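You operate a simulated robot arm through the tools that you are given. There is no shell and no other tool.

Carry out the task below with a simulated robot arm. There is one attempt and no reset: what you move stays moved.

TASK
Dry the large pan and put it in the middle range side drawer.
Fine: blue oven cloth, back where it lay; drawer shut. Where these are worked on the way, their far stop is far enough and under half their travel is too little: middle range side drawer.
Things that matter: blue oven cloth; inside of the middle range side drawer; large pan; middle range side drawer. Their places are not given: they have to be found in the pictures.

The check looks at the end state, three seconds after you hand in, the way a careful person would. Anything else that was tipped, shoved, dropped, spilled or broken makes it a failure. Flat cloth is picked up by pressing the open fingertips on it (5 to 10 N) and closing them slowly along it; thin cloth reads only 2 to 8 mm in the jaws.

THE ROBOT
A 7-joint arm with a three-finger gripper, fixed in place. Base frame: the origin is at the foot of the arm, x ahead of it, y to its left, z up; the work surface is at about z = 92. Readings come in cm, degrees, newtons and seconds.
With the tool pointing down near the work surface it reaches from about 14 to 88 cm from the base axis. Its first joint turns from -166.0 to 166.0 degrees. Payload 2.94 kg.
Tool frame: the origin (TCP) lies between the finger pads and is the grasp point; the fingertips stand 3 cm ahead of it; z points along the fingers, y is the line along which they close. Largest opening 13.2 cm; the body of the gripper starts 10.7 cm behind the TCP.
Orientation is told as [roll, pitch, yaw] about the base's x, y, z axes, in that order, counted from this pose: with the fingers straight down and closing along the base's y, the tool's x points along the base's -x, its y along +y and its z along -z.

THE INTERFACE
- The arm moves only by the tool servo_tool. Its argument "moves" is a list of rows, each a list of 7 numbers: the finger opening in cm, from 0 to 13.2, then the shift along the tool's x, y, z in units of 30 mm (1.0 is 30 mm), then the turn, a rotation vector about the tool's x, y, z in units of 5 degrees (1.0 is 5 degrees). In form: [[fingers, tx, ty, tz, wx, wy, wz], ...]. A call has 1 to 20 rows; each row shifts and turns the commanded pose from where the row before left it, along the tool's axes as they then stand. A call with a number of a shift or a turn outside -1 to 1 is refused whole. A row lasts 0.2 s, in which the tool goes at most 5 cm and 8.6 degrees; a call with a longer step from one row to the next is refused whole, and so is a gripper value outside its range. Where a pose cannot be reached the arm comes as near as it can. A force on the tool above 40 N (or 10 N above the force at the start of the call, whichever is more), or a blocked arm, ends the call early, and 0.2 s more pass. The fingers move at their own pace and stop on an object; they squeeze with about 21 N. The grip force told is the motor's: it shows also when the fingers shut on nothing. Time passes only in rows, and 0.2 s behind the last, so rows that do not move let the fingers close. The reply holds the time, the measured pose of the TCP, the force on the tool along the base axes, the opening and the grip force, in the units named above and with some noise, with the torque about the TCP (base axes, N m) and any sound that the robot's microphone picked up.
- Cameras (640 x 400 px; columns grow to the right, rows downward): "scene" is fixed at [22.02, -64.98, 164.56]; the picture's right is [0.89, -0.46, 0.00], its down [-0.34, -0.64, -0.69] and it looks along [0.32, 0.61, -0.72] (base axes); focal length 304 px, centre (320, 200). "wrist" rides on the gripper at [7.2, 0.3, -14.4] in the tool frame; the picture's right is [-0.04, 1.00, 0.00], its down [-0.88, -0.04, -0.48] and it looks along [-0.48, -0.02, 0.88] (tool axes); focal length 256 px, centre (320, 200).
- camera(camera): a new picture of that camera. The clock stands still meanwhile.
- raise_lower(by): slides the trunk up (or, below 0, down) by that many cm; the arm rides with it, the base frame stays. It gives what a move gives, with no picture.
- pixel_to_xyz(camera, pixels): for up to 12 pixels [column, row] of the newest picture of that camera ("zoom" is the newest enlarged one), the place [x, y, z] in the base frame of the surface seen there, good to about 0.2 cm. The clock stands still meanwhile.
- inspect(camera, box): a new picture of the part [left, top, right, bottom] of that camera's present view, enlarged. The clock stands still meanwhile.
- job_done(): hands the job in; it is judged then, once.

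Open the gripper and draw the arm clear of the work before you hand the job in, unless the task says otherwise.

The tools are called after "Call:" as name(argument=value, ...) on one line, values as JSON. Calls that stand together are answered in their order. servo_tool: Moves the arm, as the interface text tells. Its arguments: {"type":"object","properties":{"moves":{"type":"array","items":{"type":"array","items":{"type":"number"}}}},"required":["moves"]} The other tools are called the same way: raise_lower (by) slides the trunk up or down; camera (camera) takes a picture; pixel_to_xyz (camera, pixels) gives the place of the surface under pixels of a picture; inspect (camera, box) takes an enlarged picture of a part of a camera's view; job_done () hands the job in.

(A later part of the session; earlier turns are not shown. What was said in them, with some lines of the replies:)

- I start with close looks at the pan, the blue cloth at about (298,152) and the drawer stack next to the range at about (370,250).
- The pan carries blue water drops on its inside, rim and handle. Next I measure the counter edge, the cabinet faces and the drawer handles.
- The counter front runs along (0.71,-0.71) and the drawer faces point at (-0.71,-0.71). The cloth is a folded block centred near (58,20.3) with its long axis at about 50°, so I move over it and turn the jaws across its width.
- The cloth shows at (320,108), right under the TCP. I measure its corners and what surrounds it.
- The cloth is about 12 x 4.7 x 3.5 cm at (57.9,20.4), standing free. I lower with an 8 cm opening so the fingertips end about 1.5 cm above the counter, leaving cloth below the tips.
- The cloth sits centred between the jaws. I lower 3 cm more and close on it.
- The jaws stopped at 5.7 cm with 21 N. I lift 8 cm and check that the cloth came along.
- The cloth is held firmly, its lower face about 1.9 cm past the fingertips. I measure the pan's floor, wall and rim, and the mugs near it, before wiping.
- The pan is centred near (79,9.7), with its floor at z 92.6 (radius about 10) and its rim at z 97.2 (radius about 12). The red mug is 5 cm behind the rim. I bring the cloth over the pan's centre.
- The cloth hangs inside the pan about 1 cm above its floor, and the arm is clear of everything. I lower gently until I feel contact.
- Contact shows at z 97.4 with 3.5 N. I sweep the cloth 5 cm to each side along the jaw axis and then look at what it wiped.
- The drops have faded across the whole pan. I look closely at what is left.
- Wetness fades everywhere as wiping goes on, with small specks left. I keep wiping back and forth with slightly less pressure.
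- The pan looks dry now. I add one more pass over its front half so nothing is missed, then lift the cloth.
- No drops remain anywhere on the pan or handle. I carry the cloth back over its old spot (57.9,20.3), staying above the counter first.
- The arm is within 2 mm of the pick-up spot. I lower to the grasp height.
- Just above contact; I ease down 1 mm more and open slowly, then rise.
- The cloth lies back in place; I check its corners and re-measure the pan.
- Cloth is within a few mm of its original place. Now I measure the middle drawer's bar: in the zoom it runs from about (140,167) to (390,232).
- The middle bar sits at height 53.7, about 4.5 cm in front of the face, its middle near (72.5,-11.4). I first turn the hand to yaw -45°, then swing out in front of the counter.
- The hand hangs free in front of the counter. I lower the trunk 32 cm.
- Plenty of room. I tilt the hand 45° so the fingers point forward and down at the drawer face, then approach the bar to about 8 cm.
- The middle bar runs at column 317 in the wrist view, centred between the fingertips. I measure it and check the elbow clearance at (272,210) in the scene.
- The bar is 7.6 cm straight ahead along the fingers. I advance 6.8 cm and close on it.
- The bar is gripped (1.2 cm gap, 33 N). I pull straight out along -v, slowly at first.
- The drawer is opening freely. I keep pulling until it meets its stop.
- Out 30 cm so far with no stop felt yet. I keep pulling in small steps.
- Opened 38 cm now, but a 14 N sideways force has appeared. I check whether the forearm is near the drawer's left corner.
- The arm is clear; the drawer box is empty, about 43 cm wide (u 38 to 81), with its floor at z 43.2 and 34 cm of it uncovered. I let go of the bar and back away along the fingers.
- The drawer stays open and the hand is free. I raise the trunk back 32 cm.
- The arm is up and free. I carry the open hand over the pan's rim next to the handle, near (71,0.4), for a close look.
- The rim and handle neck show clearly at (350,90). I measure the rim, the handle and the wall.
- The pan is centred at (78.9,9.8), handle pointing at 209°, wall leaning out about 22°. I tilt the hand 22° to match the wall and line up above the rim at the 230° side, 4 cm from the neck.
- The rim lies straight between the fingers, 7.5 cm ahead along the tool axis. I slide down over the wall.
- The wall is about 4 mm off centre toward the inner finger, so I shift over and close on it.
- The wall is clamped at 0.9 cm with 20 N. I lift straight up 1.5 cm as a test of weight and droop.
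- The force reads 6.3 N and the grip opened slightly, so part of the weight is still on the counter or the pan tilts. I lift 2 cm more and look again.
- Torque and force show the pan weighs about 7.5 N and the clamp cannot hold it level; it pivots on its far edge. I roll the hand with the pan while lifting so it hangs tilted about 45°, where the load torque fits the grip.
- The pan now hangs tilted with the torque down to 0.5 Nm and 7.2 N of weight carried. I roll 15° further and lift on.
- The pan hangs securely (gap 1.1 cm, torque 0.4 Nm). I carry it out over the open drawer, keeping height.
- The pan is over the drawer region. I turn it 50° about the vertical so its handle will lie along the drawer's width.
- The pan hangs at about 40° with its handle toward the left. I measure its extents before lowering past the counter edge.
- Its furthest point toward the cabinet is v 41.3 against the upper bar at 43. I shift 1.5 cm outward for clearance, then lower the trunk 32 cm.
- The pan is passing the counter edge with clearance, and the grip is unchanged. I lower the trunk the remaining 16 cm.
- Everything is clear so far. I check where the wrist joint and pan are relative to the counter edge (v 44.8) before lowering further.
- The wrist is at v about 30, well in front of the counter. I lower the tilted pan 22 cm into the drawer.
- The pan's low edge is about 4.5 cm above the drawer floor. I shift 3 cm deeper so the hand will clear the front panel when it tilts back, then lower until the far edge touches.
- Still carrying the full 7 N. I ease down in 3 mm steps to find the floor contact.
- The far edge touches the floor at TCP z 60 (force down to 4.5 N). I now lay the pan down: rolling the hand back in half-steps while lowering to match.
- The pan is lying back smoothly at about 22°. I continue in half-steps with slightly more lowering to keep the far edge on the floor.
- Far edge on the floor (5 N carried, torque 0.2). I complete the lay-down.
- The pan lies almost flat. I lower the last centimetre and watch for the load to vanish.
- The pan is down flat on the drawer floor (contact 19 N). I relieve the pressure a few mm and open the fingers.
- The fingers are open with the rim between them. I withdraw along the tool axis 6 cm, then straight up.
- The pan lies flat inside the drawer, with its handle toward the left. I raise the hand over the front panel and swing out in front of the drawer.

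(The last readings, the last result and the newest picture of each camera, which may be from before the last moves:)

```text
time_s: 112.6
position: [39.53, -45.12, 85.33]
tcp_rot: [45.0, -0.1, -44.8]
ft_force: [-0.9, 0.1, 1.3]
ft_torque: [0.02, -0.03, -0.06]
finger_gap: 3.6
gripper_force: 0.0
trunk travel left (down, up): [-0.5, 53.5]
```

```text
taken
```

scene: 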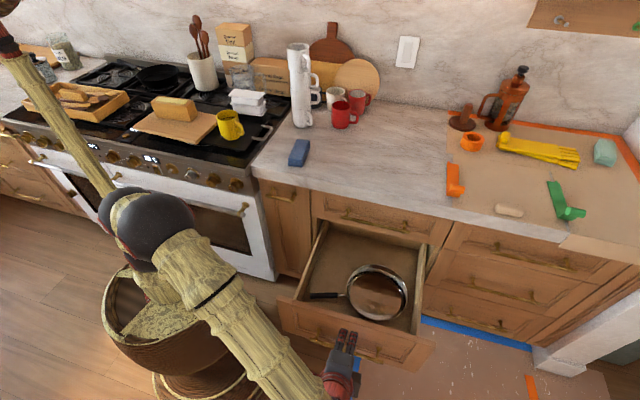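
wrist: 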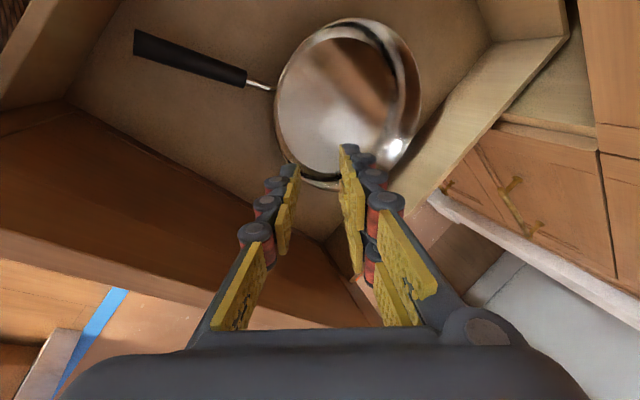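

The pan lies well inside the drawer. I lower the hand in front of the panel to the height of the bar approach.

Call:
servo_tool(moves=[[3.6, 0, -0.657, 0.657, 0, 0, 0], [3.6, 0, -0.657, 0.657, 0, 0, 0], [3.6, 0, -0.657, 0.657, 0, 0, 0], [3.6, 0, -0.657, 0.657, 0, 0, 0], [3.6, 0, -0.657, 0.657, 0, 0, 0], [3.6, 0, -0.657, 0.657, 0, 0, 0], [3.6, 0, -0.657, 0.657, 0, 0, 0], [3.6, 0, -0.657, 0.657, 0, 0, 0], [3.6, 0, 0, 0, 0, 0, 0]])

Call:
camera(camera="wrist")

Call:
inspect(camera="scene", box=[270, 200, 450, 390])

```text
time_s: 114.6
position: [39.41, -45.04, 63.04]
tcp_rot: [44.9, 0.0, -44.8]
ft_force: [-0.4, 0.0, -0.2]
ft_torque: [0.01, 0.03, 0.0]
finger_gap: 3.59
gripper_force: 0.1
trunk travel left (down, up): [-0.5, 53.5]
```

```text
taken
```

wrist: 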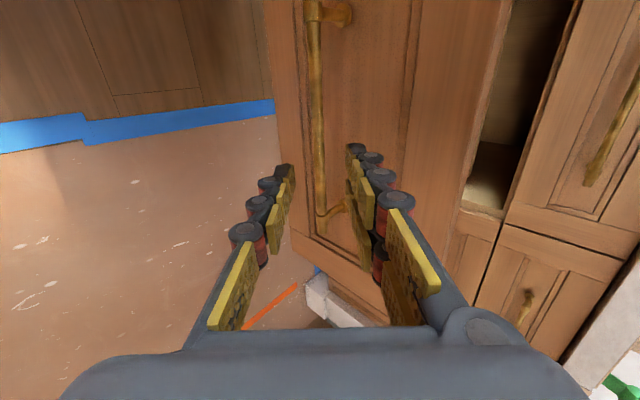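

```text
2.11 times, centred on (360, 295) of scene
```

zoom: 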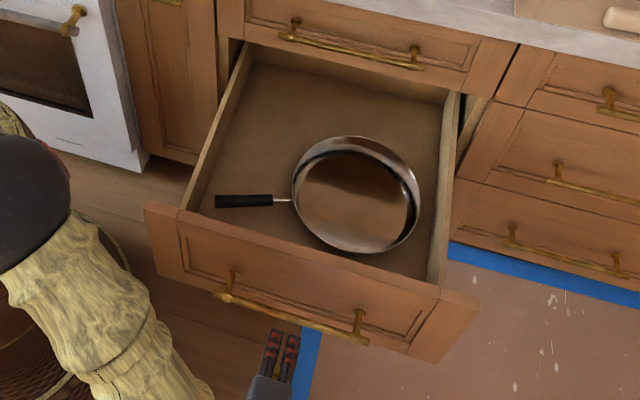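

The bar sits at column 317 between the fingertips again. I measure its place before gripping.

Call:
pixel_to_xyz(camera="wrist", pixels=[[316, 60], [317, 110], [318, 160], [320, 205], [290, 110], [400, 150]])

```text
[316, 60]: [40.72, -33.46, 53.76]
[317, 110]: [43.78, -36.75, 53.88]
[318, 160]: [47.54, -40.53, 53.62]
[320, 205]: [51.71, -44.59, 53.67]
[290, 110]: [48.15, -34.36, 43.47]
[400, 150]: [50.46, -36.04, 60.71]
```

The bar is 13.4 cm straight ahead along the fingers. I advance 12.5 cm and grip it.

Call:
servo_tool(moves=[[3.6, 0, -0.08, 0.9, 0, 0, 0], [3.6, 0, 0, 0.9, 0, 0, 0], [3.6, 0, 0, 0.9, 0, 0, 0], [3.6, 0, 0, 0.7, 0, 0, 0], [3.6, 0, 0, 0.5, 0, 0, 0], [3.6, 0, 0, 0.25, 0, 0, 0], [3.6, 0, 0, 0, 0, 0, 0], [2, 0, 0, 0, 0, 0, 0], [1, 0, 0, 0, 0, 0, 0], [0, 0, 0, 0, 0, 0, 0], [0, 0, 0, 0, 0, 0, 0]])

Call:
camera(camera="wrist")

```text
time_s: 117.0
position: [45.52, -39.1, 54.09]
tcp_rot: [44.9, -0.1, -44.8]
ft_force: [1.5, 1.1, 5.2]
ft_torque: [0.22, 0.19, 0.2]
finger_gap: 1.23
gripper_force: 32.6
trunk travel left (down, up): [-0.5, 53.5]
```

```text
taken
```

wrist: 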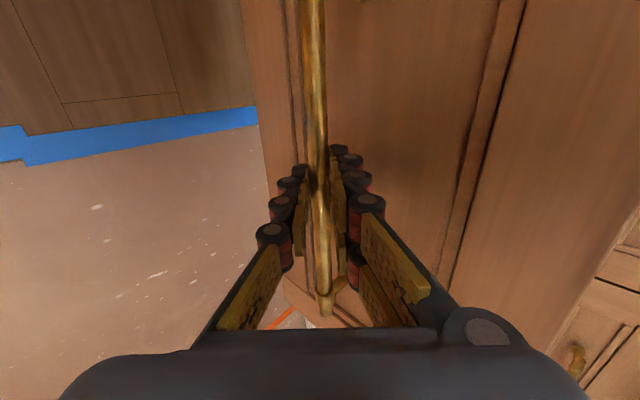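

Gripped (1.2 cm, 33 N). I push the drawer closed slowly so the pan stays put.

Call:
servo_tool(moves=[[0, 0, 0.118, 0.118, 0, 0, 0], [0, 0, 0.236, 0.236, 0, 0, 0], [0, 0, 0.354, 0.354, 0, 0, 0], [0, 0, 0.354, 0.354, 0, 0, 0], [0, 0, 0.354, 0.354, 0, 0, 0], [0, 0, 0.354, 0.354, 0, 0, 0], [0, 0, 0.354, 0.354, 0, 0, 0], [0, 0, 0.354, 0.354, 0, 0, 0], [0, 0, 0.354, 0.354, 0, 0, 0], [0, 0, 0.354, 0.354, 0, 0, 0], [0, 0, 0.354, 0.354, 0, 0, 0], [0, 0, 0.354, 0.354, 0, 0, 0], [0, 0, 0.354, 0.354, 0, 0, 0], [0, 0, 0.236, 0.236, 0, 0, 0], [0, 0, 0.118, 0.118, 0, 0, 0], [0, 0, 0, 0, 0, 0, 0]])

Call:
camera(camera="scene")

```text
time_s: 120.4
position: [59.4, -25.29, 54.03]
tcp_rot: [44.8, 0.0, -44.9]
ft_force: [-0.1, -1.8, 5.1]
ft_torque: [-0.09, -0.15, -0.2]
finger_gap: 1.19
gripper_force: 38.6
trunk travel left (down, up): [-0.5, 53.5]
```

```text
taken
```

scene: 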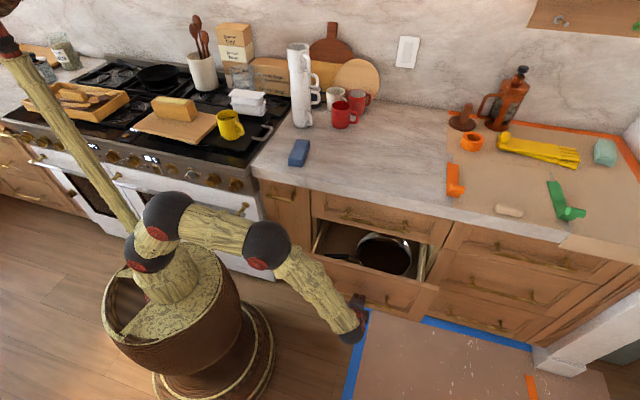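

Half shut, the pan sliding in with it. I push the remaining 19 cm, slowing at the end.

Call:
servo_tool(moves=[[0, 0, 0.118, 0.118, 0, 0, 0], [0, 0, 0.236, 0.236, 0, 0, 0], [0, 0, 0.354, 0.354, 0, 0, 0], [0, 0, 0.354, 0.354, 0, 0, 0], [0, 0, 0.354, 0.354, 0, 0, 0], [0, 0, 0.354, 0.354, 0, 0, 0], [0, 0, 0.354, 0.354, 0, 0, 0], [0, 0, 0.354, 0.354, 0, 0, 0], [0, 0, 0.354, 0.354, 0, 0, 0], [0, 0, 0.354, 0.354, 0, 0, 0], [0, 0, 0.354, 0.354, 0, 0, 0], [0, 0, 0.236, 0.236, 0, 0, 0], [0, 0, 0.236, 0.236, 0, 0, 0], [0, 0, 0.118, 0.118, 0, 0, 0], [0, 0, 0.118, 0.118, 0, 0, 0], [0, 0, 0, 0, 0, 0, 0]])

Call:
camera(camera="scene")

```text
time_s: 123.8
position: [72.16, -12.54, 53.95]
tcp_rot: [44.9, -0.1, -45.0]
ft_force: [3.3, -2.6, 8.2]
ft_torque: [-0.07, -0.24, -0.33]
finger_gap: 1.18
gripper_force: 38.9
trunk travel left (down, up): [-0.5, 53.5]
```

```text
taken
```

scene: 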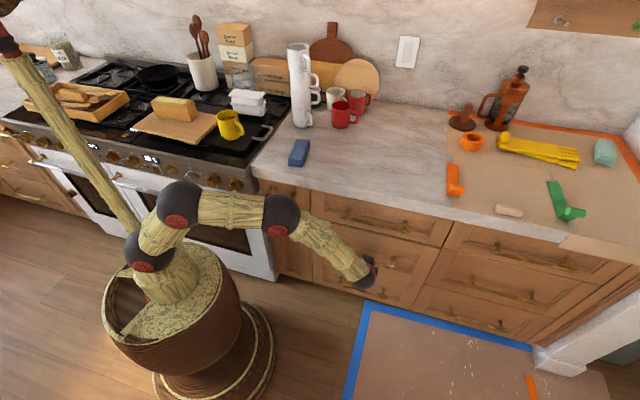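

About 6 mm to go by my reckoning. I push on in 2 mm steps until it stops.

Call:
servo_tool(moves=[[0, 0, 0.047, 0.047, 0, 0, 0], [0, 0, 0.047, 0.047, 0, 0, 0], [0, 0, 0.047, 0.047, 0, 0, 0], [0, 0, 0.047, 0.047, 0, 0, 0], [0, 0, 0, 0, 0, 0, 0]])

Call:
inspect(camera="scene", box=[300, 180, 450, 310])

```text
time_s: 125.0
position: [72.78, -11.91, 54.07]
tcp_rot: [44.9, 0.0, -44.9]
ft_force: [3.1, -5.7, 9.4]
ft_torque: [0.02, -0.1, -0.15]
finger_gap: 1.19
gripper_force: 38.6
trunk travel left (down, up): [-0.5, 53.5]
```

```text
3.08 times, centred on (375, 245) of scene
```

zoom: 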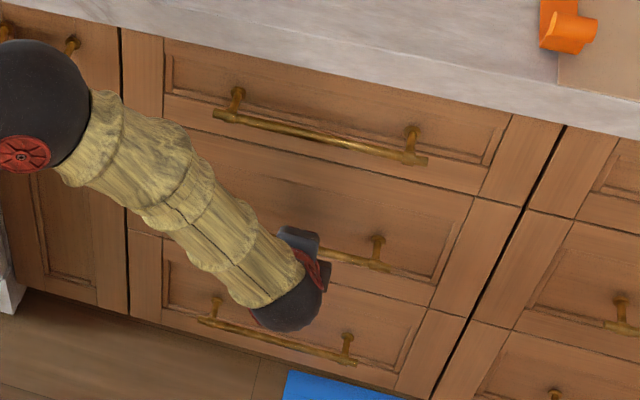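

The face looks flush. I compare the face depths of the top, middle and bottom drawers.

Call:
pixel_to_xyz(camera="zoom", pixels=[[510, 170], [470, 245], [430, 345], [490, 250], [450, 330], [530, 150], [560, 270], [460, 205], [450, 280]])

Call:
servo_tool(moves=[[0, 0, 0.03, 0.03, 0, 0, 0], [0, 0, 0.03, 0.03, 0, 0, 0], [0, 0, 0, 0, 0, 0, 0]])

```text
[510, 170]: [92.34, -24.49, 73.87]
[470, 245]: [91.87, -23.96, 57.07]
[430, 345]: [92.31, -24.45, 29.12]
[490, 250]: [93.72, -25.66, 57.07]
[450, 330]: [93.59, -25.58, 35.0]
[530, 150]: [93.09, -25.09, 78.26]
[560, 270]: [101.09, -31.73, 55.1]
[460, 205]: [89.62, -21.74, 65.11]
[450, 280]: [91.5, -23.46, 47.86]
```

```text
time_s: 125.8
position: [72.63, -11.91, 54.0]
tcp_rot: [45.0, -0.1, -45.0]
ft_force: [-14.4, -21.1, 14.2]
ft_torque: [0.04, 0.15, 0.17]
finger_gap: 1.19
gripper_force: 38.8
trunk travel left (down, up): [-0.5, 53.5]
```

All faces are flush within 2 mm, and the 25 N push-back shows the drawer is at its stop. I relax slightly, open the fingers and back off along the tool axis.

Call:
servo_tool(moves=[[0, 0, -0.04, -0.04, 0, 0, 0], [1.8, 0, 0, 0, 0, 0, 0], [2.6, 0, 0, 0, 0, 0, 0], [3.2, 0, 0, 0, 0, 0, 0], [3.2, 0, 0, 0, 0, 0, 0], [3.2, 0, 0, -0.3, 0, 0, 0], [3.2, 0, 0, -0.6, 0, 0, 0], [3.2, 0, 0, -0.8, 0, 0, 0], [3.2, 0, 0, -1, 0, 0, 0], [3.2, 0, 0, -1, 0, 0, 0], [3.2, 0, 0, -1, 0, 0, 0], [3.2, 0, 0, -1, 0, 0, 0], [3.2, 0, 0, -1, 0, 0, 0], [3.2, 0, 0, -1, 0, 0, 0], [3.2, 0, 0, 0, 0, 0, 0]])

Call:
camera(camera="scene")

Call:
camera(camera="wrist")

```text
time_s: 129.0
position: [61.07, -23.47, 70.44]
tcp_rot: [45.0, 0.1, -44.9]
ft_force: [0.1, -0.2, 0.0]
ft_torque: [0.01, -0.02, 0.0]
finger_gap: 3.18
gripper_force: 0.0
trunk travel left (down, up): [-0.5, 53.5]
```

```text
taken
```

scene: 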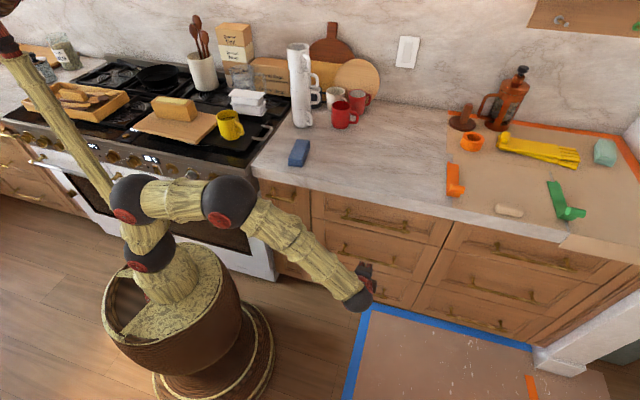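

```text
taken
```

wrist: 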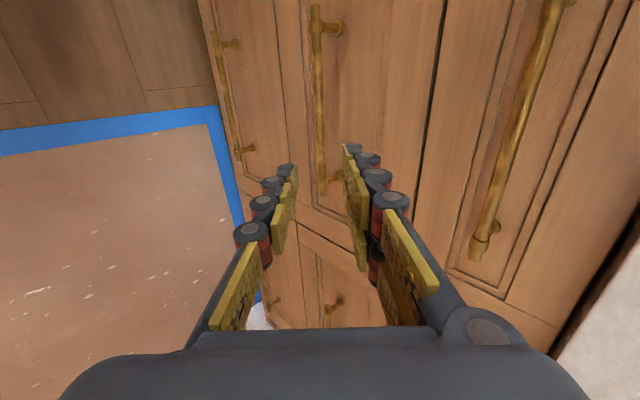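

The drawer stayed shut. I check the bar and face positions once more and draw the arm back farther.

Call:
pixel_to_xyz(camera="wrist", pixels=[[318, 60], [319, 120], [321, 170], [350, 60], [430, 60], [500, 100]])

Call:
servo_tool(moves=[[8, 0, -0.5, -0.7, 0, 0, 0], [10, 0, -0.5, -0.7, 0, 0, 0], [10, 0, -0.5, -0.7, 0, 0, 0], [10, 0, -0.5, -0.7, 0, 0, 0], [10, 0, -0.5, -0.7, 0, 0, 0], [10, 0, -0.5, -0.7, 0, 0, 0], [10, 0, 0, 0, 0, 0, 0], [10, 0, 0, 0, 0, 0, 0]])

Call:
camera(camera="scene")

Call:
inspect(camera="scene", box=[250, 90, 450, 310])

```text
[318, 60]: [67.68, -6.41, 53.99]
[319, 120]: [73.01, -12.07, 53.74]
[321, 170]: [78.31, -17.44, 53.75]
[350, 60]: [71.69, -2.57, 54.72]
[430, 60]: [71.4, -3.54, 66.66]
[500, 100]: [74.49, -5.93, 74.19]
```

```text
time_s: 130.8
position: [50.39, -34.27, 72.9]
tcp_rot: [45.0, 0.2, -44.8]
ft_force: [0.5, 0.3, 0.7]
ft_torque: [-0.01, -0.02, 0.02]
finger_gap: 9.98
gripper_force: 0.0
trunk travel left (down, up): [-0.5, 53.5]
```

```text
taken
```

scene: 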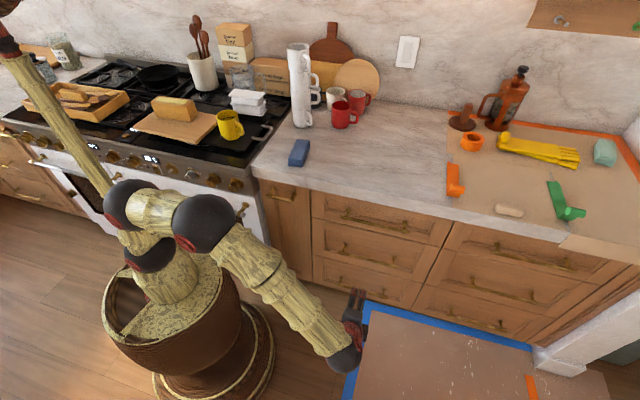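

```text
1.82 times, centred on (350, 200) of scene
```

zoom: 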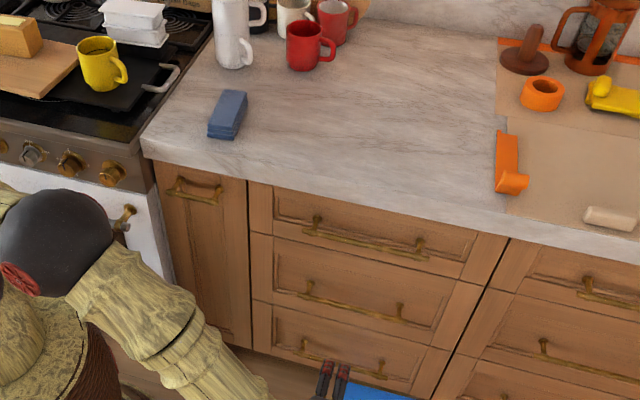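

The middle drawer is shut, with its bar back at its starting depth. The cloth lies within a few mm of its original spot, the mugs and other things look untouched, and the gripper is open and clear. I hand the job in.

Call:
job_done()

```text
The job is handed in.
```

The large pan is dry and lies flat in the middle range side drawer, and the drawer is shut. I've handed the job in.

- **Pan:** wiping took off every visible water drop, inside, outside and on the handle.
- **Cloth:** the blue oven cloth is back within a few millimetres of where it first lay.
- **Drawer:** I opened it about 38 cm to load the pan. I then pushed it to its stop, and its face is flush with the drawers above and below.
- **Surroundings:** in the last picture nothing else on the counter looks moved. The gripper is open and the arm is drawn back.
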